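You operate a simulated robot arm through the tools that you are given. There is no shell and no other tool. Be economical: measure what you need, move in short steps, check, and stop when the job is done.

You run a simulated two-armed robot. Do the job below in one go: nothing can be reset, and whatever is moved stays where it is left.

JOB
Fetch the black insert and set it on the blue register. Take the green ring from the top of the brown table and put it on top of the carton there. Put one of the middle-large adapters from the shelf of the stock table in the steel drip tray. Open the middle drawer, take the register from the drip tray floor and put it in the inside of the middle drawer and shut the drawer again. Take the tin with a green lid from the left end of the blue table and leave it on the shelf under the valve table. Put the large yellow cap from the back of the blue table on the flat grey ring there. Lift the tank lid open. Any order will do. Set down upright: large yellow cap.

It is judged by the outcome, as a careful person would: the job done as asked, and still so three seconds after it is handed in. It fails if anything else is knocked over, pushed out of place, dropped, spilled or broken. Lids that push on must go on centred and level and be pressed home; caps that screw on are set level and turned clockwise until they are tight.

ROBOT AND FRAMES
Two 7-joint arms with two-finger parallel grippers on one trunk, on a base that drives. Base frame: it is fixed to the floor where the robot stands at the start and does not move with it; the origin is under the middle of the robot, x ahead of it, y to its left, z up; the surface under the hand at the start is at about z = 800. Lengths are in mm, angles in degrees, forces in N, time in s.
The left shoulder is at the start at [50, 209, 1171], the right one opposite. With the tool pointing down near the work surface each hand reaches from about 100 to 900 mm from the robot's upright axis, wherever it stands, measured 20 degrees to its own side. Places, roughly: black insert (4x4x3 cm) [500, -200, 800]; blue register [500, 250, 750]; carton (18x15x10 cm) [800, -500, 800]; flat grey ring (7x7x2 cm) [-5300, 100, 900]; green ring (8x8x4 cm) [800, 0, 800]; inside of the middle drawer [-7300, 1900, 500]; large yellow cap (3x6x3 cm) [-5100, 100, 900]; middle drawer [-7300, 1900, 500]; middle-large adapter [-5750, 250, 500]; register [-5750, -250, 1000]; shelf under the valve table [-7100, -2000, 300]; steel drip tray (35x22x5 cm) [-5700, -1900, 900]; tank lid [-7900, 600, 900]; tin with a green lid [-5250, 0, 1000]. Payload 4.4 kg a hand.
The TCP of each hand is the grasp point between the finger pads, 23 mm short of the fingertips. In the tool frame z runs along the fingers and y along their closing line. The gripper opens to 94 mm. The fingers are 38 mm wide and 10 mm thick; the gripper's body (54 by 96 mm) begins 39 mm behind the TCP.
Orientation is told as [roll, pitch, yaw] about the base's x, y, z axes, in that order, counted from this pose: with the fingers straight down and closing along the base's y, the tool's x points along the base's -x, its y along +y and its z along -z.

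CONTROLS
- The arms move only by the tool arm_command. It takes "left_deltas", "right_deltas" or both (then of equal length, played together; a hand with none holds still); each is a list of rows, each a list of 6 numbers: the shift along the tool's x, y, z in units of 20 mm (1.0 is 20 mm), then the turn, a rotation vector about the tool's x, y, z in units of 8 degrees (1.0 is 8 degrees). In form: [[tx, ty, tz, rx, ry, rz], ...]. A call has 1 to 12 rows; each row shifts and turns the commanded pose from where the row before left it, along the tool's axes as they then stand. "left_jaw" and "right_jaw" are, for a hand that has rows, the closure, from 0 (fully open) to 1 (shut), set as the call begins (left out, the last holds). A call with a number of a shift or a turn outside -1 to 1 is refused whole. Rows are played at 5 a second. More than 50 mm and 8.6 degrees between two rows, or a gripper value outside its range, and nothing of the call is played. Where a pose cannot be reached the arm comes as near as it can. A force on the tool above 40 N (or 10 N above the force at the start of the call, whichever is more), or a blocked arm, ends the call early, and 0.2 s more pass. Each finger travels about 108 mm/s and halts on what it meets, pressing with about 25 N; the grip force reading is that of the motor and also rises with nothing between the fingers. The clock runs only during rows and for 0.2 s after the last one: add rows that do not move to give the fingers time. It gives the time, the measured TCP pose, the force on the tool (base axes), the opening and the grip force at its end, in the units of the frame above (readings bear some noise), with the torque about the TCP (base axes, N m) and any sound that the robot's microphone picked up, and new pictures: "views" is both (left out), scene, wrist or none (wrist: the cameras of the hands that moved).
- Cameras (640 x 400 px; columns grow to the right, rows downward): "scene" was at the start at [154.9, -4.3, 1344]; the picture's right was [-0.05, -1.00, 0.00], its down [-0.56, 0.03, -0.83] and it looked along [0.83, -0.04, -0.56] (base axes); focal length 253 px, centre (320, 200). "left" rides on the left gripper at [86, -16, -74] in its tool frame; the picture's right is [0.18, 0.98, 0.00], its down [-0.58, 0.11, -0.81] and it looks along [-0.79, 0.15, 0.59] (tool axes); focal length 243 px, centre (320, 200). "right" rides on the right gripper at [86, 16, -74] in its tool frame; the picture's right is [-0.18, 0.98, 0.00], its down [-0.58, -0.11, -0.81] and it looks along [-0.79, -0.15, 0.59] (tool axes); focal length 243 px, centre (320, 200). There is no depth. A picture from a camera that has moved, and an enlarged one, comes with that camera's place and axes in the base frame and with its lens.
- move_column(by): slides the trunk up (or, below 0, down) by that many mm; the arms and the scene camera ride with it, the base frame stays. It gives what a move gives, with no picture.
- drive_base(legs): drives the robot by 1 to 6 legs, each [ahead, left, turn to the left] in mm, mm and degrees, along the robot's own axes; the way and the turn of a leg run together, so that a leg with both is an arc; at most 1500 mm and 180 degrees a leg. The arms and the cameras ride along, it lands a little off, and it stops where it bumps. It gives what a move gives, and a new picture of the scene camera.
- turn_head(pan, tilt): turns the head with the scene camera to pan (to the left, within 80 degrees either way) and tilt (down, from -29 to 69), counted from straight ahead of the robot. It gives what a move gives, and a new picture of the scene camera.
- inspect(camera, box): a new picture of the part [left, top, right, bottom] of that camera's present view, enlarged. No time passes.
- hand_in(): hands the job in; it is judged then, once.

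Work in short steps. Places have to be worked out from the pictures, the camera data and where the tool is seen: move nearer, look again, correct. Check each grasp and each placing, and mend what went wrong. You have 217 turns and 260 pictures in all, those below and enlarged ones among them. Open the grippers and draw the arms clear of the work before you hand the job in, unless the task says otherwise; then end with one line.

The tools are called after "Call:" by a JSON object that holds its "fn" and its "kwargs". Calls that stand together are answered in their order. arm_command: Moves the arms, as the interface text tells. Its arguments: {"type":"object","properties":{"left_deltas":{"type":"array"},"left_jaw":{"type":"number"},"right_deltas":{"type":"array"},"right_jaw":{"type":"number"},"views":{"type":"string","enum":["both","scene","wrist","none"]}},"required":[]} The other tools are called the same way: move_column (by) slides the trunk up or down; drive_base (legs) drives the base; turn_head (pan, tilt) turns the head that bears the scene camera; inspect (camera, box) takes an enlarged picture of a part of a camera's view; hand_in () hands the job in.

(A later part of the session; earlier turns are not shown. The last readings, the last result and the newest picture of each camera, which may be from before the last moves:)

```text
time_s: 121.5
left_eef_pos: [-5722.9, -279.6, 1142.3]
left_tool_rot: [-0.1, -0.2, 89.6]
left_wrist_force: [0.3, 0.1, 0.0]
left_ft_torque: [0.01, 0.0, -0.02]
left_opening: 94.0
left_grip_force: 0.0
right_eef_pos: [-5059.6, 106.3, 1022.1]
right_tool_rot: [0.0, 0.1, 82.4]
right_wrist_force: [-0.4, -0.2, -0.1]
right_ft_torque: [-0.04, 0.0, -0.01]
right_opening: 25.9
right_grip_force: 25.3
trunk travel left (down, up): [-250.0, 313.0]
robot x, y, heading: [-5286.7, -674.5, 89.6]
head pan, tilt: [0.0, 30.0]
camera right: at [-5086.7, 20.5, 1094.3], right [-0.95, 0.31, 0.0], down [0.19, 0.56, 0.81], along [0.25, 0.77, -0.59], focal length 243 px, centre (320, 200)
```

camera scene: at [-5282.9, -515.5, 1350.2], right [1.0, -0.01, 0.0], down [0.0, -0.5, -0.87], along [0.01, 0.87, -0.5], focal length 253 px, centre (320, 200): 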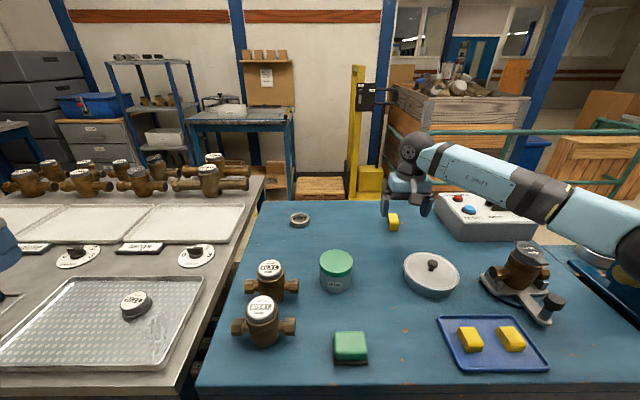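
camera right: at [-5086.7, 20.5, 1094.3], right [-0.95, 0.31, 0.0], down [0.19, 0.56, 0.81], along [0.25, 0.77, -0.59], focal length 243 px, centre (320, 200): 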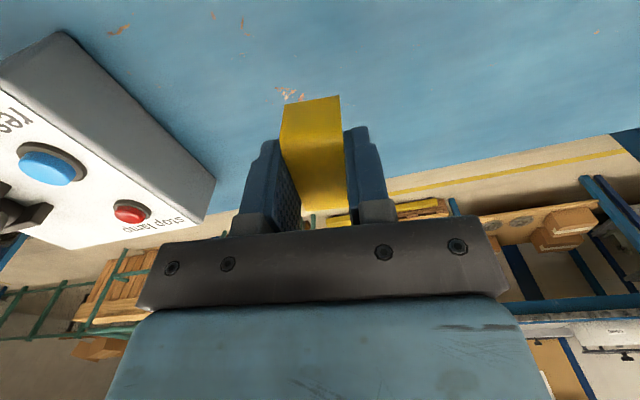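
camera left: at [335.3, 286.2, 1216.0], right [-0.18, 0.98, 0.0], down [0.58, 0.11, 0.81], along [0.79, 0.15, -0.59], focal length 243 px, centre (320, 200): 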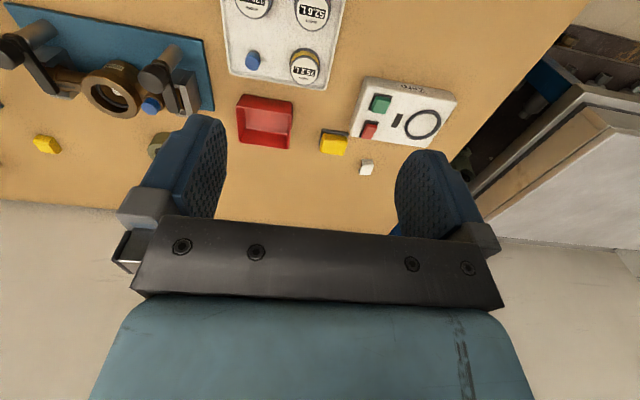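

The cap is held. I turn the hand back square and carry it left toward the ring.

Call:
{"fn": "arm_command", "kwargs": {"right_deltas": [[0, 0, 0, 0, 0, -0.95], [0, 1, 0, 0, 0, 0], [0, 1, 0, 0, 0, 0], [0, 1, 0, 0, 0, 0], [0, 1, 0, 0, 0, 0], [0, 1, 0, 0, 0, 0], [0, 1, 0, 0, 0, 0], [0, 1, 0, 0, 0, 0], [0, 1, 0, 0, 0, 0], [0, 1, 0, 0, 0, 0], [0, 1, 0, 0, 0, 0], [0, 1, 0, 0, 0, 0]], "views": "none"}}

Call:
{"fn": "arm_command", "kwargs": {"right_deltas": [[0, 1, 0, 0, 0, 0], [0, 1, 0, 0, 0, 0], [0, 0.8, 0, 0, 0, 0], [0, 0, 0, 0, 0, 0]], "views": "both"}}

```text
time_s: 124.1
left_eef_pos: [-5724.9, -280.1, 1142.7]
left_tool_rot: [-0.1, 0.0, 89.6]
left_wrist_force: [0.3, -0.4, -0.1]
left_ft_torque: [-0.03, -0.05, 0.02]
left_opening: 93.9
left_grip_force: 0.1
right_eef_pos: [-5278.6, 104.1, 1022.2]
right_tool_rot: [0.0, -0.2, 90.0]
right_wrist_force: [0.4, -0.1, -0.1]
right_ft_torque: [0.03, 0.0, -0.01]
right_opening: 26.0
right_grip_force: 25.3
trunk travel left (down, up): [-250.0, 313.0]
robot x, y, heading: [-5283.1, -671.9, 89.4]
head pan, tilt: [0.0, 30.0]
```

```text
time_s: 125.1
left_eef_pos: [-5724.0, -280.4, 1141.9]
left_tool_rot: [0.2, -0.2, 89.6]
left_wrist_force: [0.4, -0.8, -0.1]
left_ft_torque: [0.0, 0.05, -0.01]
left_opening: 94.1
left_grip_force: 0.1
right_eef_pos: [-5333.5, 103.8, 1021.0]
right_tool_rot: [0.1, -0.1, 89.9]
right_wrist_force: [0.2, -0.3, 0.3]
right_ft_torque: [0.01, 0.02, 0.01]
right_opening: 26.1
right_grip_force: 24.7
trunk travel left (down, up): [-250.0, 313.0]
robot x, y, heading: [-5280.3, -673.5, 89.6]
head pan, tilt: [0.0, 30.0]
camera scene: at [-5282.3, -515.3, 1350.1], right [1.0, -0.01, 0.0], down [0.0, -0.5, -0.87], along [0.01, 0.87, -0.5], focal length 253 px, centre (320, 200)
camera right: at [-5350.7, 15.9, 1094.4], right [-0.98, 0.19, 0.0], down [0.11, 0.58, 0.81], along [0.15, 0.79, -0.59], focal length 243 px, centre (320, 200)
```

scene: 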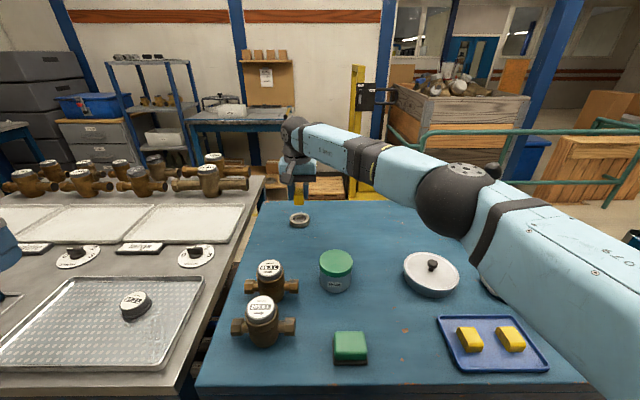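
right: 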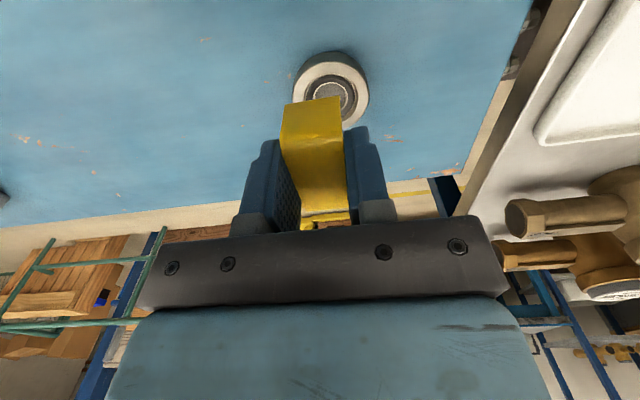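

Call:
{"fn": "inspect", "kwargs": {"camera": "right", "box": [260, 40, 400, 140]}}

Call:
{"fn": "inspect", "kwargs": {"camera": "scene", "box": [270, 140, 350, 240]}}

```text
4.00 times, centred on (330, 90) of right
camera zoom: at [-5350.7, 15.9, 1094.4], right [-0.98, 0.19, 0.0], down [0.11, 0.58, 0.81], along [0.15, 0.79, -0.59], focal length 970 px, centre (280, 640)
```

zoom: 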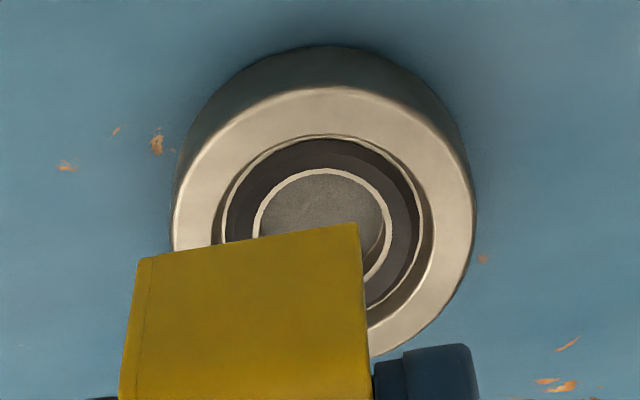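

```text
4.00 times, centred on (310, 190) of scene
camera zoom: at [-5282.3, -515.3, 1350.1], right [1.0, -0.01, 0.0], down [0.0, -0.5, -0.87], along [0.01, 0.87, -0.5], focal length 1012 px, centre (360, 240)
```

zoom: 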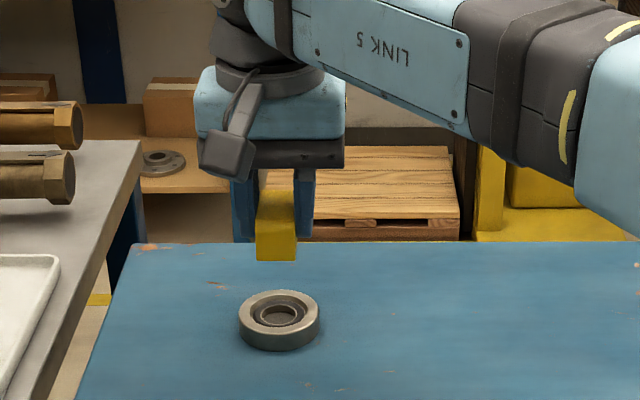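

The ring centre comes to about (-5339,119). I move over it and down to z 975 to check alignment.

Call:
{"fn": "arm_command", "kwargs": {"right_deltas": [[-0.4, 0.14, 0, 0, 0, 0], [-0.35, 0.14, 0.6, 0, 0, 0], [0, 0, 0.8, 0, 0, 0], [0, 0, 0.9, 0, 0, 0], [0, 0, 0, 0, 0, 0]], "views": "none"}}

Call:
{"fn": "inspect", "kwargs": {"camera": "right", "box": [240, 40, 420, 220]}}

Call:
{"fn": "inspect", "kwargs": {"camera": "scene", "box": [270, 170, 340, 240]}}

```text
time_s: 126.3
left_eef_pos: [-5723.1, -280.8, 1141.4]
left_tool_rot: [0.0, -0.2, 89.6]
left_wrist_force: [0.3, -0.7, 0.2]
left_ft_torque: [0.01, 0.01, 0.02]
left_opening: 94.2
left_grip_force: 0.0
right_eef_pos: [-5339.0, 119.5, 976.5]
right_tool_rot: [-0.1, 0.1, 90.0]
right_wrist_force: [0.2, -0.4, -0.6]
right_ft_torque: [-0.02, -0.01, -0.01]
right_opening: 25.9
right_grip_force: 25.0
trunk travel left (down, up): [-250.0, 313.0]
robot x, y, heading: [-5285.5, -673.9, 89.7]
head pan, tilt: [0.0, 30.0]
```

```text
2.22 times, centred on (330, 130) of right
camera zoom: at [-5355.5, 30.5, 1050.4], right [-0.98, 0.18, 0.0], down [0.11, 0.58, 0.81], along [0.15, 0.79, -0.59], focal length 539 px, centre (298, 356)
```

zoom: 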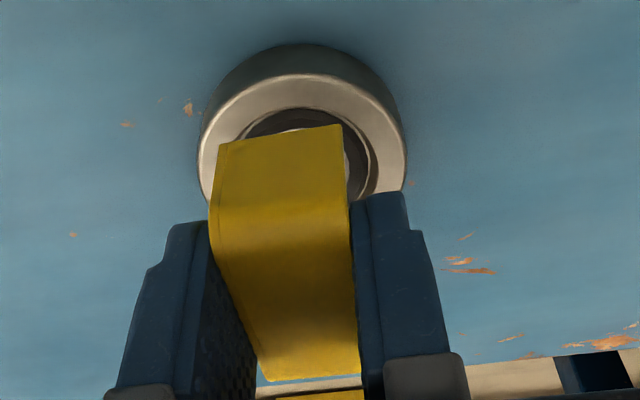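

```text
5.71 times, centred on (305, 205) of scene
camera zoom: at [-5282.8, -515.6, 1350.2], right [1.0, -0.01, 0.0], down [0.0, -0.5, -0.87], along [0.01, 0.87, -0.5], focal length 1446 px, centre (406, 171)
```

zoom: 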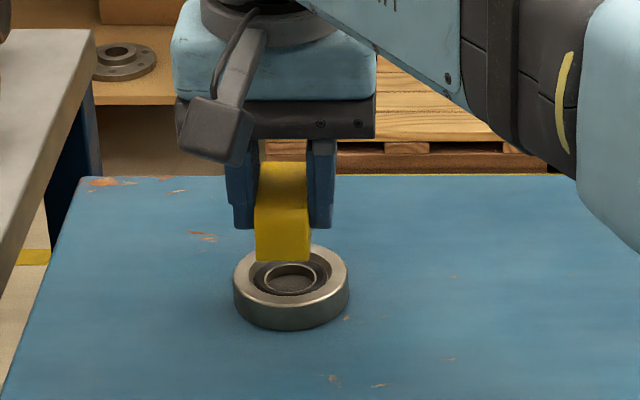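

Alignment checks out (ring centre about (-5340,120)). I descend and creep to contact, expected at TCP about 951.

Call:
{"fn": "arm_command", "kwargs": {"right_deltas": [[0, 0.03, 0.5, 0, 0, 0], [0, 0, 0.4, 0, 0, 0], [0, 0, 0.12, 0, 0, 0], [0, 0, 0.12, 0, 0, 0], [0, 0, 0, 0, 0, 0]], "views": "none"}}

Call:
{"fn": "arm_command", "kwargs": {"right_deltas": [[0, 0, 0.08, 0, 0, 0], [0, 0, 0.08, 0, 0, 0], [0, 0, 0, 0, 0, 0]], "views": "wrist"}}

Call:
{"fn": "inspect", "kwargs": {"camera": "scene", "box": [270, 170, 340, 240]}}

```text
time_s: 127.5
left_eef_pos: [-5722.0, -279.8, 1142.3]
left_tool_rot: [0.0, -0.1, 89.6]
left_wrist_force: [-0.3, 0.8, -0.8]
left_ft_torque: [0.02, -0.01, -0.01]
left_opening: 94.2
left_grip_force: 0.0
right_eef_pos: [-5339.5, 119.6, 954.0]
right_tool_rot: [-0.1, -0.1, 89.9]
right_wrist_force: [-0.2, -0.4, -0.8]
right_ft_torque: [0.0, 0.01, -0.01]
right_opening: 26.0
right_grip_force: 25.2
trunk travel left (down, up): [-250.0, 313.0]
robot x, y, heading: [-5286.4, -671.2, 89.5]
head pan, tilt: [0.0, 30.0]
```

```text
time_s: 128.3
left_eef_pos: [-5723.2, -279.3, 1141.5]
left_tool_rot: [0.0, -0.2, 89.6]
left_wrist_force: [-0.1, -0.3, -0.5]
left_ft_torque: [-0.02, 0.0, -0.01]
left_opening: 93.8
left_grip_force: 0.0
right_eef_pos: [-5339.4, 119.8, 950.7]
right_tool_rot: [0.0, -0.1, 90.0]
right_wrist_force: [-0.1, 0.0, -0.1]
right_ft_torque: [0.01, -0.01, -0.02]
right_opening: 26.0
right_grip_force: 25.5
trunk travel left (down, up): [-250.0, 313.0]
robot x, y, heading: [-5278.4, -673.7, 89.4]
head pan, tilt: [0.0, 30.0]
camera right: at [-5356.1, 30.9, 1023.7], right [-0.98, 0.18, 0.0], down [0.11, 0.58, 0.81], along [0.15, 0.79, -0.59], focal length 243 px, centre (320, 200)
```

right: 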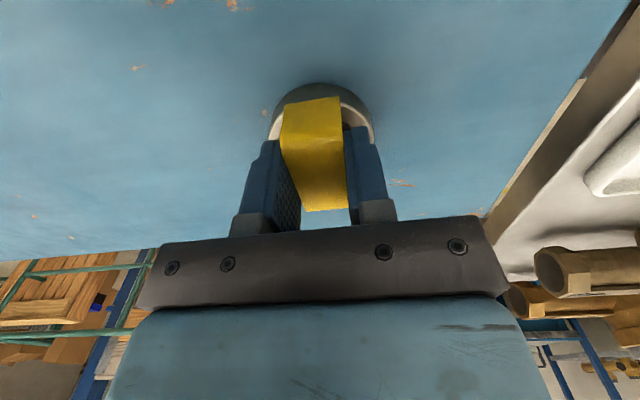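

```text
5.71 times, centred on (305, 205) of scene
camera zoom: at [-5282.8, -515.4, 1350.1], right [1.0, -0.01, 0.0], down [0.0, -0.5, -0.87], along [0.01, 0.87, -0.5], focal length 1446 px, centre (406, 171)
```

zoom: 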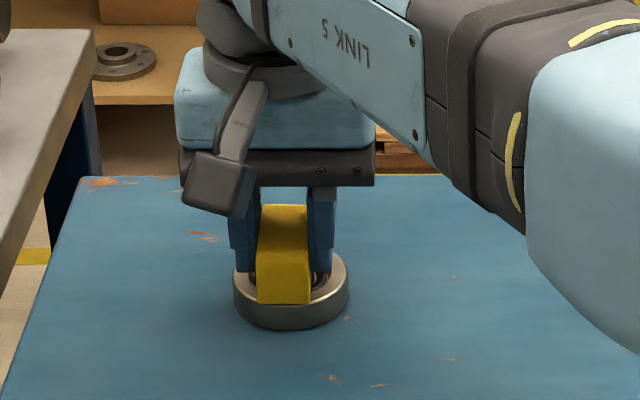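

Cap hovers just above the rim, well aligned. I creep the last millimetres.

Call:
{"fn": "arm_command", "kwargs": {"right_deltas": [[0, 0, 0.08, 0, 0, 0], [0, 0, 0.08, 0, 0, 0], [0, 0, 0.08, 0, 0, 0], [0, 0, 0, 0, 0, 0]], "views": "none"}}

```text
time_s: 129.3
left_eef_pos: [-5723.5, -281.8, 1142.7]
left_tool_rot: [0.0, -0.1, 89.6]
left_wrist_force: [0.1, 0.3, -0.6]
left_ft_torque: [0.01, 0.01, -0.04]
left_opening: 94.2
left_grip_force: 0.0
right_eef_pos: [-5340.4, 118.4, 950.3]
right_tool_rot: [0.0, -0.3, 90.0]
right_wrist_force: [-3.6, 5.0, 16.6]
right_ft_torque: [0.32, -0.09, 0.03]
right_opening: 26.1
right_grip_force: 25.3
trunk travel left (down, up): [-250.0, 313.0]
robot x, y, heading: [-5285.6, -674.0, 89.7]
head pan, tilt: [0.0, 30.0]
```

Contact at z 950 (16 N). I relieve the push slightly, open, and rise.

Call:
{"fn": "arm_command", "kwargs": {"right_deltas": [[0, 0, -0.15, 0, 0, 0], [0, 0, 0, 0, 0, 0]], "views": "none"}}

Call:
{"fn": "arm_command", "kwargs": {"right_deltas": [[0, 0, 0, 0, 0, 0], [0, 0, 0, 0, 0, 0], [0, 0, -0.5, 0, 0, 0], [0, 0, -1, 0, 0, 0], [0, 0, -1, 0, 0, 0], [0, 0, -1, 0, 0, 0], [0, 0, 0, 0, 0, 0]], "right_jaw": 0.45, "views": "wrist"}}

Call:
{"fn": "inspect", "kwargs": {"camera": "scene", "box": [270, 170, 340, 240]}}

```text
time_s: 129.9
left_eef_pos: [-5723.1, -280.1, 1142.2]
left_tool_rot: [0.0, 0.0, 89.6]
left_wrist_force: [-0.2, 0.9, -0.1]
left_ft_torque: [0.02, 0.0, -0.02]
left_opening: 94.0
left_grip_force: 0.1
right_eef_pos: [-5339.9, 118.2, 948.4]
right_tool_rot: [-0.1, 0.0, 90.1]
right_wrist_force: [-1.3, -0.4, 5.2]
right_ft_torque: [0.08, 0.0, -0.01]
right_opening: 26.2
right_grip_force: 25.5
trunk travel left (down, up): [-250.0, 313.0]
robot x, y, heading: [-5281.1, -674.3, 89.6]
head pan, tilt: [0.0, 30.0]
```

```text
time_s: 131.5
left_eef_pos: [-5722.1, -281.2, 1140.4]
left_tool_rot: [0.0, -0.1, 89.7]
left_wrist_force: [-0.7, -0.4, -0.2]
left_ft_torque: [0.01, 0.02, 0.02]
left_opening: 94.1
left_grip_force: 0.0
right_eef_pos: [-5339.4, 120.7, 1016.5]
right_tool_rot: [0.0, -0.1, 89.9]
right_wrist_force: [-0.3, 0.6, 0.0]
right_ft_torque: [0.03, 0.01, -0.01]
right_opening: 51.5
right_grip_force: 0.2
trunk travel left (down, up): [-250.0, 313.0]
robot x, y, heading: [-5281.5, -672.8, 89.8]
head pan, tilt: [0.0, 30.0]
camera right: at [-5356.5, 32.6, 1091.2], right [-0.98, 0.18, 0.0], down [0.11, 0.58, 0.81], along [0.15, 0.79, -0.59], focal length 243 px, centre (320, 200)
```

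right: 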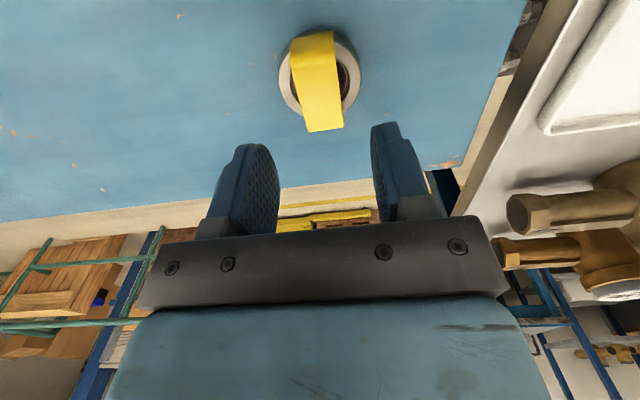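

```text
5.71 times, centred on (305, 205) of scene
camera zoom: at [-5282.9, -515.1, 1350.1], right [1.0, -0.01, 0.0], down [0.0, -0.5, -0.87], along [0.01, 0.87, -0.5], focal length 1446 px, centre (406, 171)
```

zoom: 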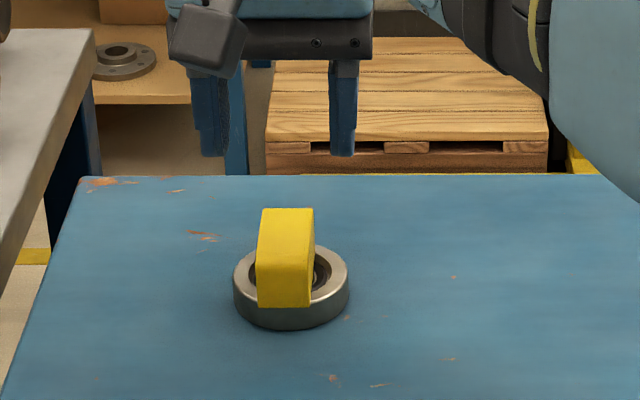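

The cap stands upright and level on the ring. Now I draw the right arm back and scout the valve table shelf before deciding how to grip the tin.

Call:
{"fn": "arm_command", "kwargs": {"right_deltas": [[0, 0, -1, 0, 0, 0], [0, 0, -1, 0, 0, 0], [0, 0, -1, 0, 0, 0], [0, 0, -1, 0, 0, 0], [1, -1, -1, 0, 0, 0], [1, -1, 0, 0, 0, 0], [1, -1, 0, 0, 0, 0], [1, -1, 0, 0, 0, 0], [1, -1, 0, 0, 0, 0], [1, -1, 0, 0, 0, 0], [1, -1, 0, 0, 0, 0], [1, -1, 0, 0, 0, 0]], "right_jaw": 0, "views": "none"}}

Call:
{"fn": "arm_command", "kwargs": {"right_deltas": [[1, -1, 0, 0, 0, 0], [1, -1, 0, 0, 0, 0], [1, -1, 0, 0, 0, 0], [1, -1, 0, 0, 0, 0], [1, -1, 0, 0, 0, 0], [1, -1, 0, 0, 0, 0], [1, -0.5, 0, 0, 0, 0], [1, 0, 0, 0, 0, 0], [1, 0, 0, 0, 0, 0], [1, 0, 0, 0, 0, 0], [1, 0, 0, 0, 0, 0], [1, 0, 0, 0, 0, 0]], "views": "none"}}

Call:
{"fn": "drive_base", "kwargs": {"legs": [[-300, 0, 0], [0, 0, 90]]}}

Call:
{"fn": "turn_head", "kwargs": {"pan": 50, "tilt": 25}}

```text
time_s: 134.1
left_eef_pos: [-5721.3, -280.0, 1142.5]
left_tool_rot: [0.1, -0.1, 89.7]
left_wrist_force: [-0.4, -0.5, -0.1]
left_ft_torque: [0.01, 0.03, 0.01]
left_opening: 93.7
left_grip_force: 0.0
right_eef_pos: [-5180.1, -40.1, 1117.2]
right_tool_rot: [0.1, -0.1, 90.1]
right_wrist_force: [-0.8, 0.0, 0.3]
right_ft_torque: [0.04, 0.01, 0.0]
right_opening: 93.9
right_grip_force: 0.1
trunk travel left (down, up): [-250.0, 313.0]
robot x, y, heading: [-5281.6, -672.8, 89.7]
head pan, tilt: [0.0, 30.0]
```

```text
time_s: 136.7
left_eef_pos: [-5722.8, -280.3, 1142.2]
left_tool_rot: [0.1, -0.2, 89.6]
left_wrist_force: [0.0, -0.3, -0.1]
left_ft_torque: [0.01, -0.02, -0.01]
left_opening: 93.8
left_grip_force: 0.0
right_eef_pos: [-5049.7, -281.1, 1118.4]
right_tool_rot: [0.0, -0.1, 89.9]
right_wrist_force: [0.0, -0.4, 0.0]
right_ft_torque: [0.0, -0.01, -0.03]
right_opening: 93.8
right_grip_force: 0.0
trunk travel left (down, up): [-250.0, 313.0]
robot x, y, heading: [-5283.4, -672.5, 89.6]
head pan, tilt: [0.0, 30.0]
```

```text
time_s: 142.6
left_eef_pos: [-5672.9, -1419.8, 1141.8]
left_tool_rot: [0.0, -0.1, -179.8]
left_wrist_force: [0.7, 0.2, 0.7]
left_ft_torque: [0.02, -0.03, -0.04]
left_opening: 94.1
left_grip_force: 0.0
right_eef_pos: [-5679.9, -748.4, 1117.6]
right_tool_rot: [-0.1, -0.1, -179.6]
right_wrist_force: [-1.0, 0.4, 0.6]
right_ft_torque: [-0.01, -0.02, 0.02]
right_opening: 94.0
right_grip_force: 0.0
trunk travel left (down, up): [-250.0, 313.0]
robot x, y, heading: [-5287.2, -978.0, -179.8]
head pan, tilt: [0.0, 30.0]
camera scene: at [-5443.8, -976.6, 1350.1], right [0.0, 1.0, 0.0], down [0.5, 0.0, -0.87], along [-0.87, 0.0, -0.5], focal length 253 px, centre (320, 200)
```

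scene: 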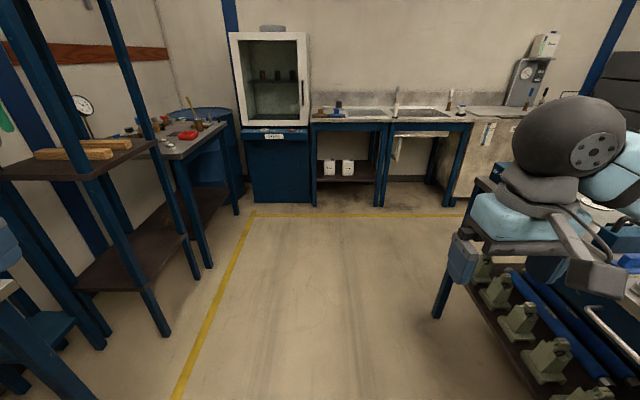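

```text
time_s: 143.8
left_eef_pos: [-5674.2, -1420.5, 1142.1]
left_tool_rot: [-0.1, -0.1, -179.7]
left_wrist_force: [0.0, 0.6, 0.1]
left_ft_torque: [0.01, 0.01, -0.04]
left_opening: 94.1
left_grip_force: 0.1
right_eef_pos: [-5679.8, -747.0, 1118.8]
right_tool_rot: [0.0, -0.1, -179.4]
right_wrist_force: [-0.8, 0.4, 0.1]
right_ft_torque: [-0.01, 0.01, 0.01]
right_opening: 94.2
right_grip_force: 0.1
trunk travel left (down, up): [-250.0, 313.0]
robot x, y, heading: [-5283.3, -973.3, -179.8]
head pan, tilt: [50.0, 25.0]
camera scene: at [-5412.5, -1047.0, 1358.1], right [-0.77, 0.64, 0.0], down [0.27, 0.32, -0.91], along [-0.58, -0.7, -0.42], focal length 253 px, centre (320, 200)
```

scene: 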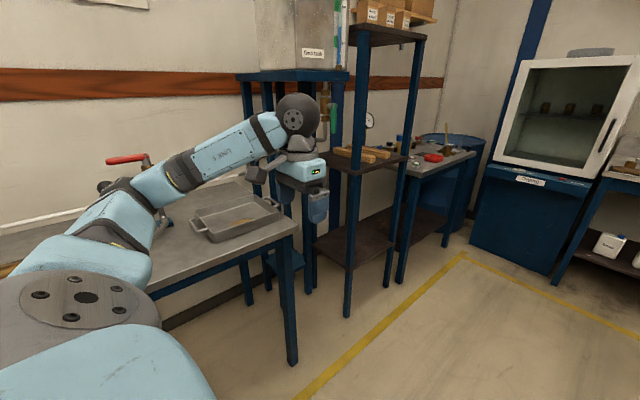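

The drip tray is on the left wall table and the valve table with its low shelf is beyond. Now I lower the trunk and look at the stock table's shelf.

Call:
{"fn": "move_column", "kwargs": {"by": -240}}

Call:
{"fn": "turn_head", "kwargs": {"pan": -65, "tilt": 32}}

```text
time_s: 146.3
left_eef_pos: [-5674.8, -1420.3, 902.4]
left_tool_rot: [0.0, 0.0, -179.8]
left_wrist_force: [0.1, -0.1, -0.3]
left_ft_torque: [-0.07, 0.02, 0.02]
left_opening: 94.2
left_grip_force: 0.1
right_eef_pos: [-5680.6, -747.2, 877.8]
right_tool_rot: [0.0, 0.0, -179.5]
right_wrist_force: [-0.3, 0.5, 0.2]
right_ft_torque: [0.01, -0.01, -0.02]
right_opening: 94.0
right_grip_force: 0.2
trunk travel left (down, up): [-10.0, 553.0]
robot x, y, heading: [-5285.3, -972.0, -179.7]
head pan, tilt: [50.0, 25.0]
```

```text
time_s: 148.2
left_eef_pos: [-5674.2, -1421.3, 902.6]
left_tool_rot: [0.0, -0.1, -179.8]
left_wrist_force: [0.3, -0.1, -0.3]
left_ft_torque: [0.02, 0.01, 0.02]
left_opening: 93.9
left_grip_force: 0.0
right_eef_pos: [-5681.3, -747.3, 878.5]
right_tool_rot: [0.0, -0.1, -179.5]
right_wrist_force: [0.1, 0.0, -0.4]
right_ft_torque: [-0.03, 0.02, 0.01]
right_opening: 94.2
right_grip_force: 0.1
trunk travel left (down, up): [-10.0, 553.0]
robot x, y, heading: [-5285.5, -977.2, -179.7]
head pan, tilt: [-65.0, 32.0]
camera scene: at [-5391.5, -895.2, 1107.0], right [0.91, 0.43, 0.0], down [0.23, -0.48, -0.85], along [-0.36, 0.77, -0.53], focal length 253 px, centre (320, 200)
```

scene: 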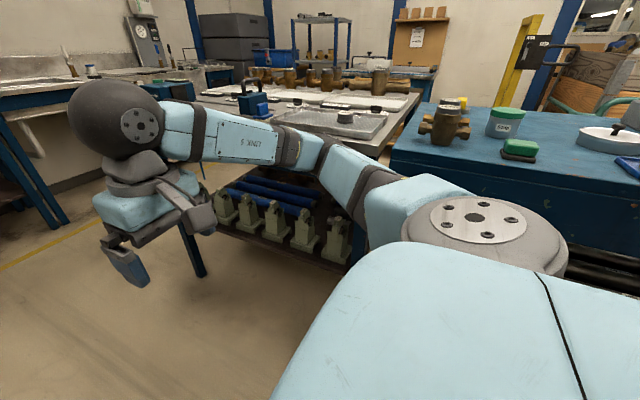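

The arm blocks the view; I drive on and turn to face the stock table.

Call:
{"fn": "drive_base", "kwargs": {"legs": [[500, 0, 0], [0, 0, -90]]}}

Call:
{"fn": "turn_head", "kwargs": {"pan": 0, "tilt": 36}}

```text
time_s: 152.2
left_eef_pos: [-6221.2, -1388.3, 897.9]
left_tool_rot: [-0.9, -0.4, 173.3]
left_wrist_force: [0.7, -0.2, -0.3]
left_ft_torque: [0.02, 0.0, 0.04]
left_opening: 94.0
left_grip_force: 0.2
right_eef_pos: [-6145.7, -730.8, 888.0]
right_tool_rot: [-0.7, -1.1, 175.5]
right_wrist_force: [0.4, 0.0, 0.6]
right_ft_torque: [0.01, 0.0, -0.01]
right_opening: 94.1
right_grip_force: 0.1
trunk travel left (down, up): [-10.0, 553.0]
robot x, y, heading: [-5786.0, -984.0, 173.4]
head pan, tilt: [-65.0, 32.0]
stopped in leg 2: the robot was blocked; the commanded pose is now the measured one
camera scene: at [-5877.0, -904.2, 1109.4], right [0.95, 0.31, 0.0], down [0.16, -0.49, -0.86], along [-0.27, 0.81, -0.52], focal length 253 px, centre (320, 200)
```

scene: 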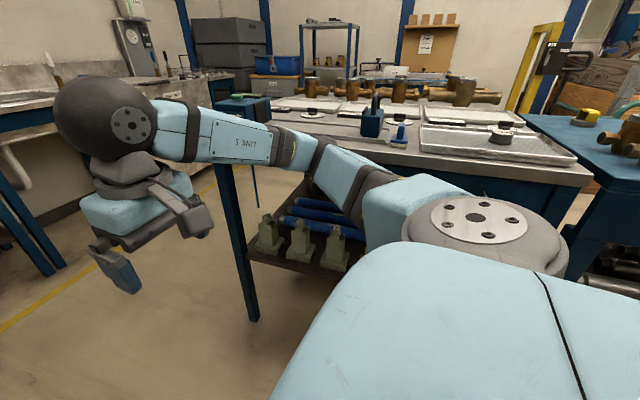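

```text
time_s: 153.5
left_eef_pos: [-6224.5, -1386.2, 894.6]
left_tool_rot: [-1.1, -0.4, 173.0]
left_wrist_force: [0.1, 0.2, -0.3]
left_ft_torque: [-0.02, 0.02, 0.0]
left_opening: 94.1
left_grip_force: 0.0
right_eef_pos: [-6146.2, -729.5, 886.3]
right_tool_rot: [-0.8, -0.7, 175.3]
right_wrist_force: [-0.1, -1.0, 0.1]
right_ft_torque: [0.01, 0.02, 0.03]
right_opening: 94.0
right_grip_force: 0.0
trunk travel left (down, up): [-10.0, 553.0]
robot x, y, heading: [-5788.6, -981.4, 173.1]
head pan, tilt: [0.0, 36.0]
camera scene: at [-5938.0, -979.7, 1101.4], right [0.12, 0.99, 0.02], down [0.58, -0.06, -0.81], along [-0.8, 0.11, -0.58], focal length 253 px, centre (320, 200)
```

scene: 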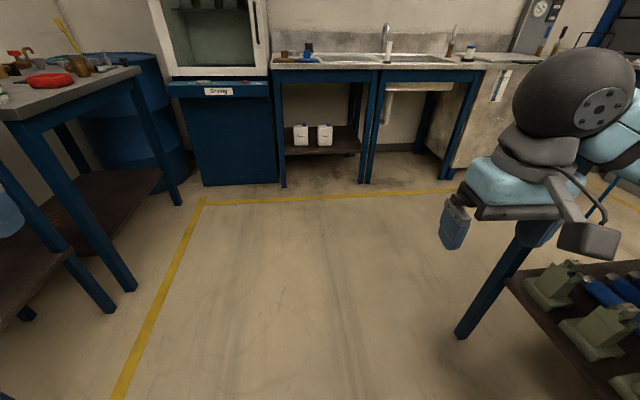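

The turn was blocked, probably the lowered right elbow against the table edge. I undo the turn, raise the trunk and recheck.

Call:
{"fn": "drive_base", "kwargs": {"legs": [[0, 0, 6]]}}

Call:
{"fn": "move_column", "kwargs": {"by": 240}}

Call:
{"fn": "turn_head", "kwargs": {"pan": -75, "tilt": 35}}

```text
time_s: 154.4
left_eef_pos: [-6183.6, -1418.6, 901.7]
left_tool_rot: [0.0, 0.0, 179.1]
left_wrist_force: [0.0, 0.2, -0.8]
left_ft_torque: [0.01, 0.0, -0.03]
left_opening: 94.0
left_grip_force: 0.1
right_eef_pos: [-6172.8, -755.6, 878.7]
right_tool_rot: [0.3, -0.4, -178.8]
right_wrist_force: [-0.9, -0.4, 0.4]
right_ft_torque: [0.01, 0.02, 0.0]
right_opening: 94.1
right_grip_force: 0.0
trunk travel left (down, up): [-10.0, 553.0]
robot x, y, heading: [-5784.8, -984.3, 179.0]
head pan, tilt: [0.0, 36.0]
camera scene: at [-5940.9, -979.9, 1100.7], right [0.02, 1.0, 0.0], down [0.59, -0.01, -0.81], along [-0.81, 0.01, -0.59], focal length 253 px, centre (320, 200)
```

scene: 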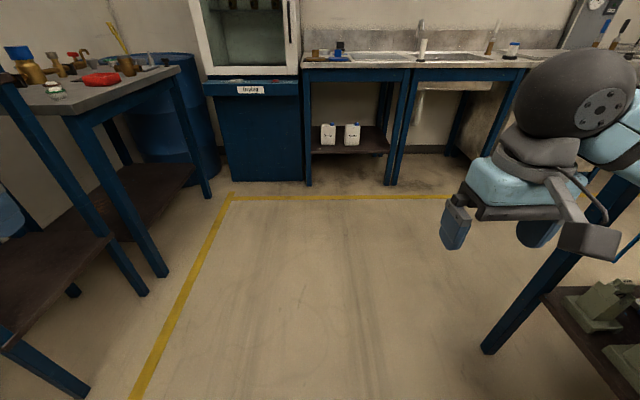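

```text
time_s: 156.9
left_eef_pos: [-6183.8, -1417.3, 1141.2]
left_tool_rot: [0.0, 0.1, 179.0]
left_wrist_force: [0.3, -0.7, 0.7]
left_ft_torque: [0.02, 0.0, 0.02]
left_opening: 94.1
left_grip_force: 0.0
right_eef_pos: [-6173.7, -756.3, 1119.7]
right_tool_rot: [0.2, -0.5, -178.7]
right_wrist_force: [-0.4, 0.8, 0.1]
right_ft_torque: [0.03, 0.02, -0.01]
right_opening: 93.9
right_grip_force: 0.0
trunk travel left (down, up): [-250.0, 313.0]
robot x, y, heading: [-5787.2, -982.3, 179.2]
head pan, tilt: [0.0, 36.0]
```

```text
time_s: 158.4
left_eef_pos: [-6184.0, -1418.8, 1142.3]
left_tool_rot: [0.0, 0.0, 179.1]
left_wrist_force: [0.0, 0.2, -0.2]
left_ft_torque: [-0.03, 0.01, -0.01]
left_opening: 93.9
left_grip_force: 0.2
right_eef_pos: [-6173.5, -756.5, 1120.3]
right_tool_rot: [0.3, -0.4, -178.8]
right_wrist_force: [0.0, 0.2, -0.2]
right_ft_torque: [0.0, 0.02, 0.03]
right_opening: 93.8
right_grip_force: 0.1
trunk travel left (down, up): [-250.0, 313.0]
robot x, y, heading: [-5784.3, -980.8, 178.8]
head pan, tilt: [-75.0, 35.0]
camera scene: at [-5875.0, -895.6, 1342.3], right [0.97, 0.24, 0.0], down [0.14, -0.56, -0.82], along [-0.2, 0.79, -0.57], focal length 253 px, centre (320, 200)
```

scene: 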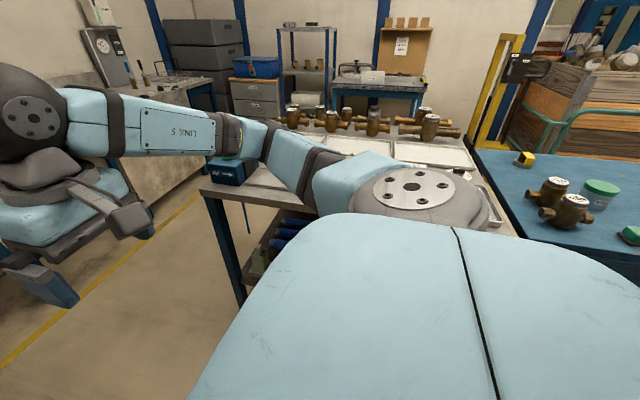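

Nothing looks disturbed. With the trunk raised the elbows clear the table, so I turn now to face the stock table.

Call:
{"fn": "drive_base", "kwargs": {"legs": [[0, 40, 0], [0, 0, -89]]}}

Call:
{"fn": "turn_head", "kwargs": {"pan": 0, "tilt": 38}}

```text
time_s: 163.3
left_eef_pos: [-6223.5, -624.0, 1141.9]
left_tool_rot: [0.0, -0.1, 89.3]
left_wrist_force: [0.3, -0.1, 1.3]
left_ft_torque: [-0.01, 0.02, 0.0]
left_opening: 93.9
left_grip_force: 0.0
right_eef_pos: [-5560.8, -632.9, 1120.3]
right_tool_rot: [0.3, -0.5, 91.4]
right_wrist_force: [0.3, -0.2, 1.0]
right_ft_torque: [0.0, -0.03, -0.04]
right_opening: 94.1
right_grip_force: 0.0
trunk travel left (down, up): [-250.0, 313.0]
robot x, y, heading: [-5786.8, -1025.7, 89.4]
head pan, tilt: [-75.0, 35.0]
camera scene: at [-5700.4, -932.8, 1342.3], right [0.24, -0.97, 0.0], down [-0.56, -0.14, -0.82], along [0.79, 0.2, -0.57], focal length 253 px, centre (320, 200)
```

scene: 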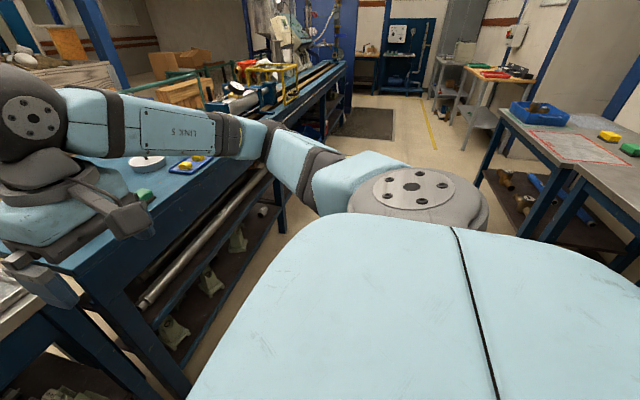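

```text
time_s: 164.7
left_eef_pos: [-6222.7, -625.5, 1142.0]
left_tool_rot: [0.0, 0.0, 89.2]
left_wrist_force: [-0.1, 0.3, 0.7]
left_ft_torque: [0.03, 0.0, 0.03]
left_opening: 94.2
left_grip_force: 0.1
right_eef_pos: [-5560.3, -633.4, 1120.2]
right_tool_rot: [0.4, -0.6, 91.2]
right_wrist_force: [0.1, 0.3, 0.3]
right_ft_torque: [-0.02, 0.01, -0.01]
right_opening: 94.0
right_grip_force: 0.0
trunk travel left (down, up): [-250.0, 313.0]
robot x, y, heading: [-5784.7, -1023.3, 89.1]
head pan, tilt: [0.0, 38.0]
camera scene: at [-5784.6, -868.1, 1337.8], right [1.0, -0.01, 0.0], down [-0.01, -0.62, -0.79], along [0.01, 0.79, -0.62], focal length 253 px, centre (320, 200)
```

scene: 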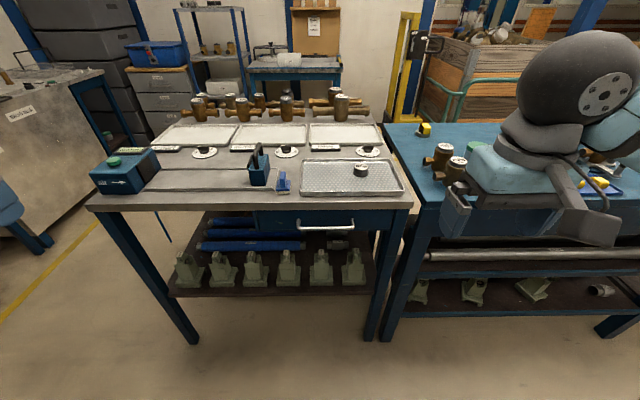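

Call:
{"fn": "inspect", "kwargs": {"camera": "scene", "box": [150, 190, 400, 320]}}

Call:
{"fn": "inspect", "kwargs": {"camera": "scene", "box": [80, 90, 420, 210]}}

```text
2.56 times, centred on (275, 255) of scene
camera zoom: at [-5784.6, -868.1, 1337.8], right [1.0, -0.01, 0.0], down [-0.01, -0.62, -0.79], along [0.01, 0.79, -0.62], focal length 648 px, centre (435, 59)
```

zoom: 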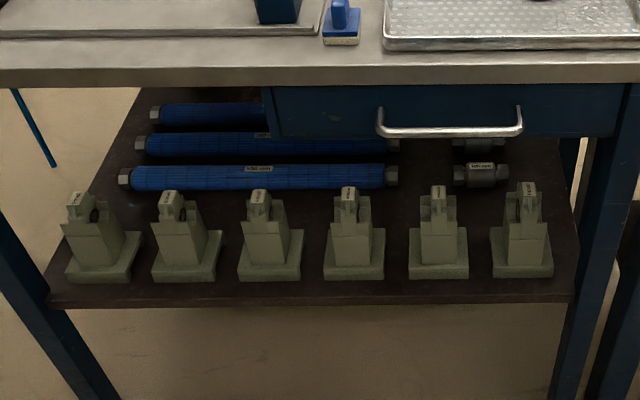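

```text
1.88 times, centred on (250, 150) of scene
camera zoom: at [-5784.6, -868.1, 1337.8], right [1.0, -0.01, 0.0], down [-0.01, -0.62, -0.79], along [0.01, 0.79, -0.62], focal length 476 px, centre (452, 294)
```

zoom: 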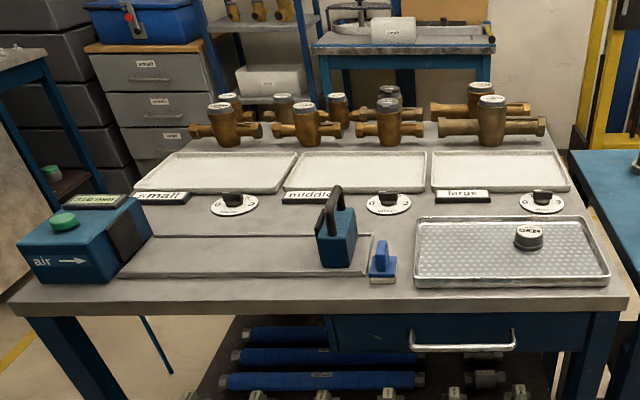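

There are labelled adapters behind the clamps on the right of the shelf; I zoom in on them.

Call:
{"fn": "inspect", "kwargs": {"camera": "scene", "box": [310, 225, 370, 275]}}

Call:
{"fn": "inspect", "kwargs": {"camera": "scene", "box": [160, 220, 320, 300]}}

```text
8.00 times, centred on (340, 250) of scene
camera zoom: at [-5784.6, -868.1, 1337.8], right [1.0, -0.01, 0.0], down [-0.01, -0.62, -0.79], along [0.01, 0.79, -0.62], focal length 2024 px, centre (160, -200)
```

zoom: 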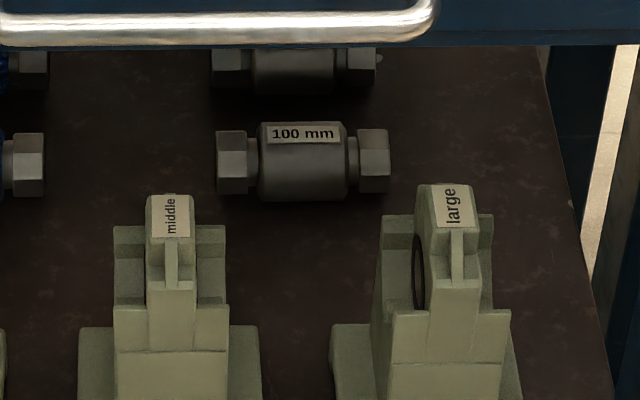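

```text
4.00 times, centred on (240, 260) of scene
camera zoom: at [-5784.6, -868.1, 1337.8], right [1.0, -0.01, 0.0], down [-0.01, -0.62, -0.79], along [0.01, 0.79, -0.62], focal length 1012 px, centre (640, -40)
```

zoom: 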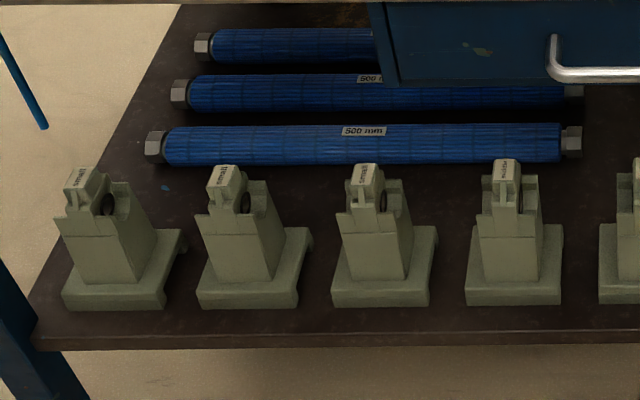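

Those are clamps and 100/500 mm pieces; the middle-large adapters must be at the back of the shelf, to be reached from the other side. First I take the register from the drip tray with the right hand; I drive up.

Call:
{"fn": "drive_base", "kwargs": {"legs": [[340, 0, 1]]}}

Call:
{"fn": "inspect", "kwargs": {"camera": "scene", "box": [310, 140, 430, 240]}}

```text
time_s: 166.9
left_eef_pos: [-6229.2, -297.2, 1140.6]
left_tool_rot: [0.0, 0.0, 90.2]
left_wrist_force: [-0.7, 0.3, -0.2]
left_ft_torque: [-0.01, 0.02, 0.0]
left_opening: 94.2
left_grip_force: 0.1
right_eef_pos: [-5565.3, -294.6, 1119.7]
right_tool_rot: [0.3, -0.3, 92.3]
right_wrist_force: [-0.2, 0.5, -0.3]
right_ft_torque: [-0.03, 0.02, 0.01]
right_opening: 93.8
right_grip_force: 0.0
trunk travel left (down, up): [-250.0, 313.0]
robot x, y, heading: [-5780.4, -688.6, 90.2]
head pan, tilt: [0.0, 38.0]
camera scene: at [-5785.5, -533.1, 1337.7], right [1.0, 0.0, 0.0], down [0.0, -0.62, -0.79], along [0.0, 0.79, -0.62], focal length 253 px, centre (320, 200)
```

scene: 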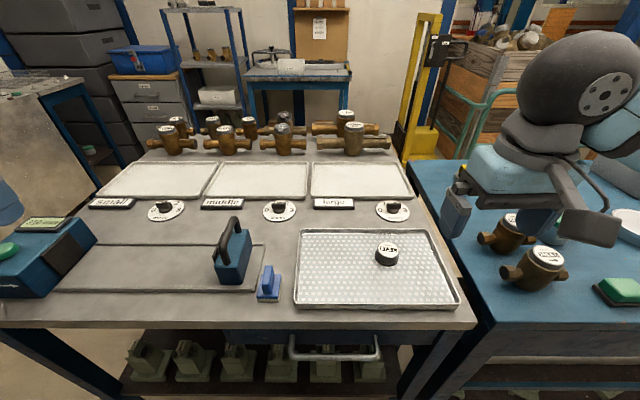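

```text
4.00 times, centred on (370, 190) of scene
camera zoom: at [-5785.5, -533.1, 1337.7], right [1.0, 0.0, 0.0], down [0.0, -0.62, -0.79], along [0.0, 0.79, -0.62], focal length 1012 px, centre (120, 240)
```

zoom: 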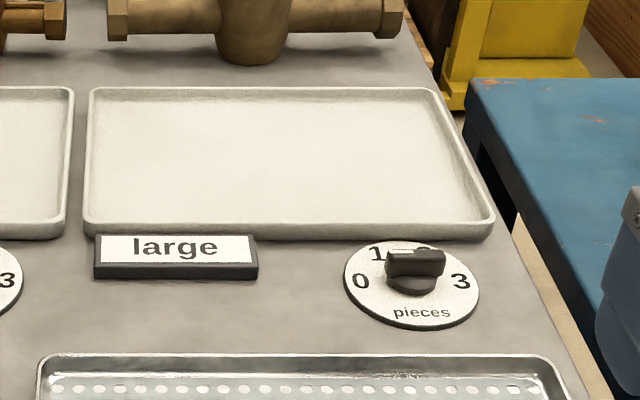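

The register is at about (-5644,-179). I move the right hand above it.

Call:
{"fn": "arm_command", "kwargs": {"right_deltas": [[-0.7, 0.5, 0, 0, 0, 0], [-0.7, 0.5, 0.8, 0, 0, 0], [-0.7, 0.5, 1, 0, 0, 0], [-0.7, 0.5, 1, 0, 0, 0], [-0.7, 0.5, 1, 0, 0, 0], [-0.6, 0.5, 1, 0, 0, 0], [-0.6, 0.5, 1, 0, 0, 0], [-0.6, 0.4, 1, 0, 0, 0], [0, 0, 0, 0, 0, 0]], "right_jaw": 0.2, "views": "wrist"}}

```text
time_s: 168.9
left_eef_pos: [-6227.2, -299.8, 1142.5]
left_tool_rot: [0.0, -0.1, 90.2]
left_wrist_force: [-0.1, 0.3, 0.6]
left_ft_torque: [0.01, 0.01, 0.02]
left_opening: 93.9
left_grip_force: 0.1
right_eef_pos: [-5650.2, -190.2, 986.6]
right_tool_rot: [0.4, -0.5, 92.3]
right_wrist_force: [0.3, 0.0, 0.5]
right_ft_torque: [-0.03, 0.02, 0.01]
right_opening: 75.2
right_grip_force: 0.1
trunk travel left (down, up): [-250.0, 313.0]
robot x, y, heading: [-5784.9, -684.9, 90.0]
head pan, tilt: [0.0, 38.0]
camera right: at [-5661.8, -279.9, 1058.5], right [-0.99, 0.14, 0.01], down [0.09, 0.58, 0.81], along [0.11, 0.8, -0.59], focal length 243 px, centre (320, 200)
```

right: 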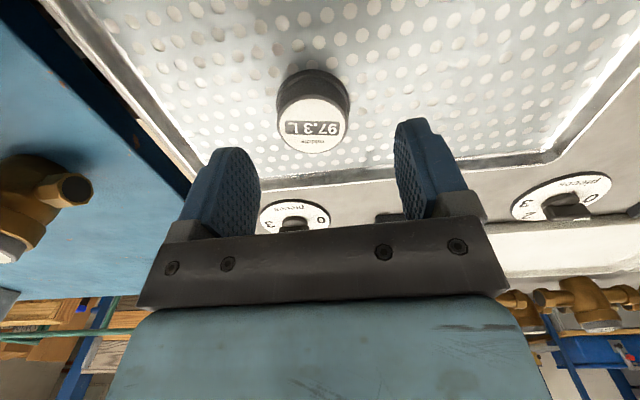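

Register top at about (-5643,-178). I centre over it and go down to 945.

Call:
{"fn": "arm_command", "kwargs": {"right_deltas": [[-0.3, -0.17, 0.4, 0, 0, 0], [-0.3, -0.17, 0.8, 0, 0, 0], [0, 0, 0.9, 0, 0, 0], [0, 0, 0, 0, 0, 0]], "views": "wrist"}}

```text
time_s: 169.9
left_eef_pos: [-6227.5, -298.5, 1141.8]
left_tool_rot: [0.1, -0.1, 90.2]
left_wrist_force: [0.1, -0.4, -0.3]
left_ft_torque: [0.01, 0.01, 0.0]
left_opening: 94.2
left_grip_force: 0.1
right_eef_pos: [-5643.8, -178.4, 943.4]
right_tool_rot: [0.3, -0.5, 92.3]
right_wrist_force: [0.8, 0.7, -0.2]
right_ft_torque: [-0.01, 0.01, 0.01]
right_opening: 75.3
right_grip_force: 0.1
trunk travel left (down, up): [-250.0, 313.0]
robot x, y, heading: [-5784.8, -687.8, 90.2]
head pan, tilt: [0.0, 38.0]
camera right: at [-5655.5, -268.0, 1015.8], right [-0.99, 0.14, 0.01], down [0.09, 0.58, 0.81], along [0.11, 0.8, -0.59], focal length 243 px, centre (320, 200)
```

right: 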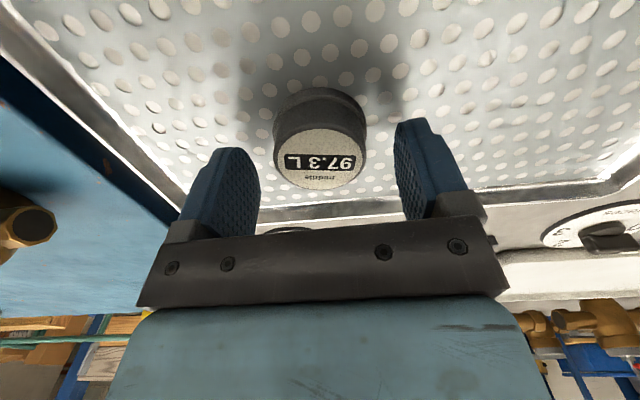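

Centred. I go down to about 922 and close.

Call:
{"fn": "arm_command", "kwargs": {"right_deltas": [[0, 0, 0.6, 0, 0, 0], [0, 0, 0.4, 0, 0, 0], [0, 0, 0, 0, 0, 0]], "views": "none"}}

Call:
{"fn": "arm_command", "kwargs": {"right_deltas": [[0, 0, 0, 0, 0, 0], [0, 0, 0, 0, 0, 0], [0, 0, 0, 0, 0, 0]], "right_jaw": 1, "views": "wrist"}}

```text
time_s: 170.6
left_eef_pos: [-6227.9, -301.2, 1143.3]
left_tool_rot: [0.0, -0.2, 90.1]
left_wrist_force: [0.3, 0.3, 0.3]
left_ft_torque: [0.01, 0.0, 0.03]
left_opening: 94.1
left_grip_force: 0.0
right_eef_pos: [-5642.0, -178.2, 931.2]
right_tool_rot: [0.3, -1.2, 92.4]
right_wrist_force: [1.8, -9.6, 22.2]
right_ft_torque: [-0.61, -0.97, -0.42]
right_opening: 75.4
right_grip_force: 0.2
trunk travel left (down, up): [-250.0, 313.0]
robot x, y, heading: [-5785.6, -685.4, 90.2]
head pan, tilt: [0.0, 38.0]
stopped in row 3 (right hand): the force on the tool passed its limit at 45 N (the readings are from after the stop); the commanded pose is now the measured one
```

```text
time_s: 171.3
left_eef_pos: [-6227.5, -299.6, 1141.0]
left_tool_rot: [0.0, -0.2, 90.3]
left_wrist_force: [-0.2, 0.3, -1.3]
left_ft_torque: [-0.01, -0.01, 0.0]
left_opening: 93.9
left_grip_force: 0.1
right_eef_pos: [-5640.7, -176.2, 930.8]
right_tool_rot: [0.3, -1.3, 92.3]
right_wrist_force: [4.7, -6.3, 15.5]
right_ft_torque: [-0.42, -0.49, -0.07]
right_opening: 48.6
right_grip_force: 25.0
trunk travel left (down, up): [-250.0, 313.0]
robot x, y, heading: [-5783.1, -688.3, 90.0]
head pan, tilt: [0.0, 38.0]
stopped in row 3 (right hand): the force on the tool passed its limit at 41 N (the readings are from after the stop); the commanded pose is now the measured one
camera right: at [-5653.5, -266.2, 1002.5], right [-0.99, 0.15, 0.01], down [0.09, 0.57, 0.82], along [0.11, 0.81, -0.57], focal length 243 px, centre (320, 200)
```

right: 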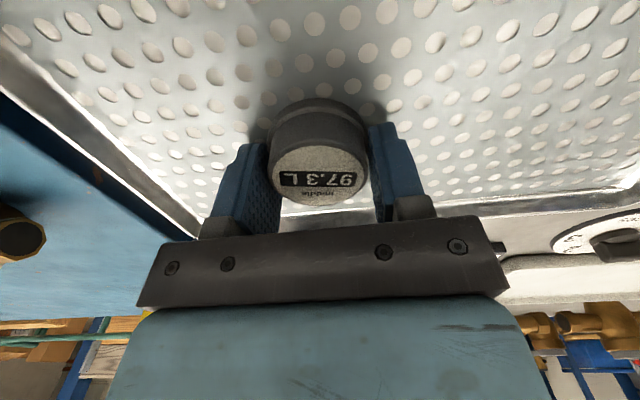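

The fingertips met the tray floor (z≈908) and the jaws closed at 48.6 mm on the register. I lift gently and check.

Call:
{"fn": "arm_command", "kwargs": {"right_deltas": [[0, 0, -0.3, 0, 0, 0], [0, 0, -0.8, 0, 0, 0], [0, 0, -1, 0, 0, 0], [0, 0, -1, 0, 0, 0], [0, 0, -1, 0, 0, 0], [0, 0, -1, 0, 0, 0], [0, 0, -1, 0, 0, 0], [0, 0, -1, 0, 0, 0], [0, 0, -1, 0, 0, 0], [0, 0, -1, 0, 0, 0], [0, 0, 0, 0, 0, 0]], "views": "both"}}

```text
time_s: 173.7
left_eef_pos: [-6227.8, -298.3, 1143.0]
left_tool_rot: [0.0, 0.0, 90.1]
left_wrist_force: [0.1, 0.8, 0.6]
left_ft_torque: [-0.01, 0.03, 0.01]
left_opening: 93.9
left_grip_force: 0.1
right_eef_pos: [-5640.3, -177.8, 1111.0]
right_tool_rot: [0.3, -1.1, 92.2]
right_wrist_force: [-0.7, 0.2, -0.9]
right_ft_torque: [-0.01, 0.01, 0.0]
right_opening: 48.7
right_grip_force: 25.2
trunk travel left (down, up): [-250.0, 313.0]
robot x, y, heading: [-5784.3, -685.4, 90.2]
head pan, tilt: [0.0, 38.0]
camera scene: at [-5785.1, -533.3, 1337.7], right [1.0, 0.0, 0.0], down [0.0, -0.62, -0.79], along [0.0, 0.79, -0.62], focal length 253 px, centre (320, 200)
camera right: at [-5652.5, -267.7, 1182.0], right [-0.99, 0.15, 0.01], down [0.09, 0.57, 0.82], along [0.11, 0.81, -0.58], focal length 243 px, centre (320, 200)
```

scene: 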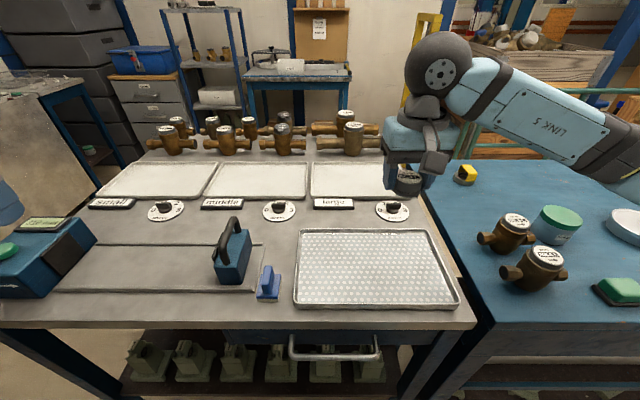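
right: 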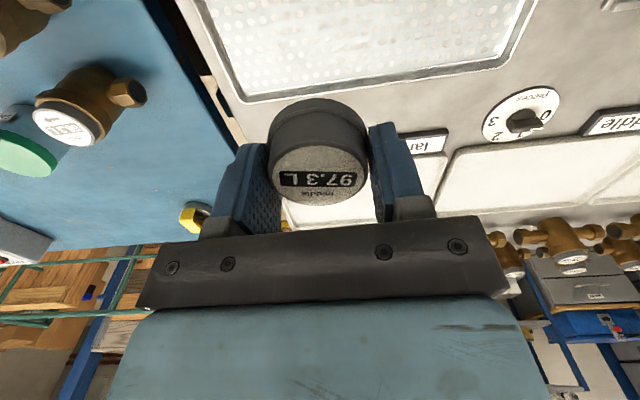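

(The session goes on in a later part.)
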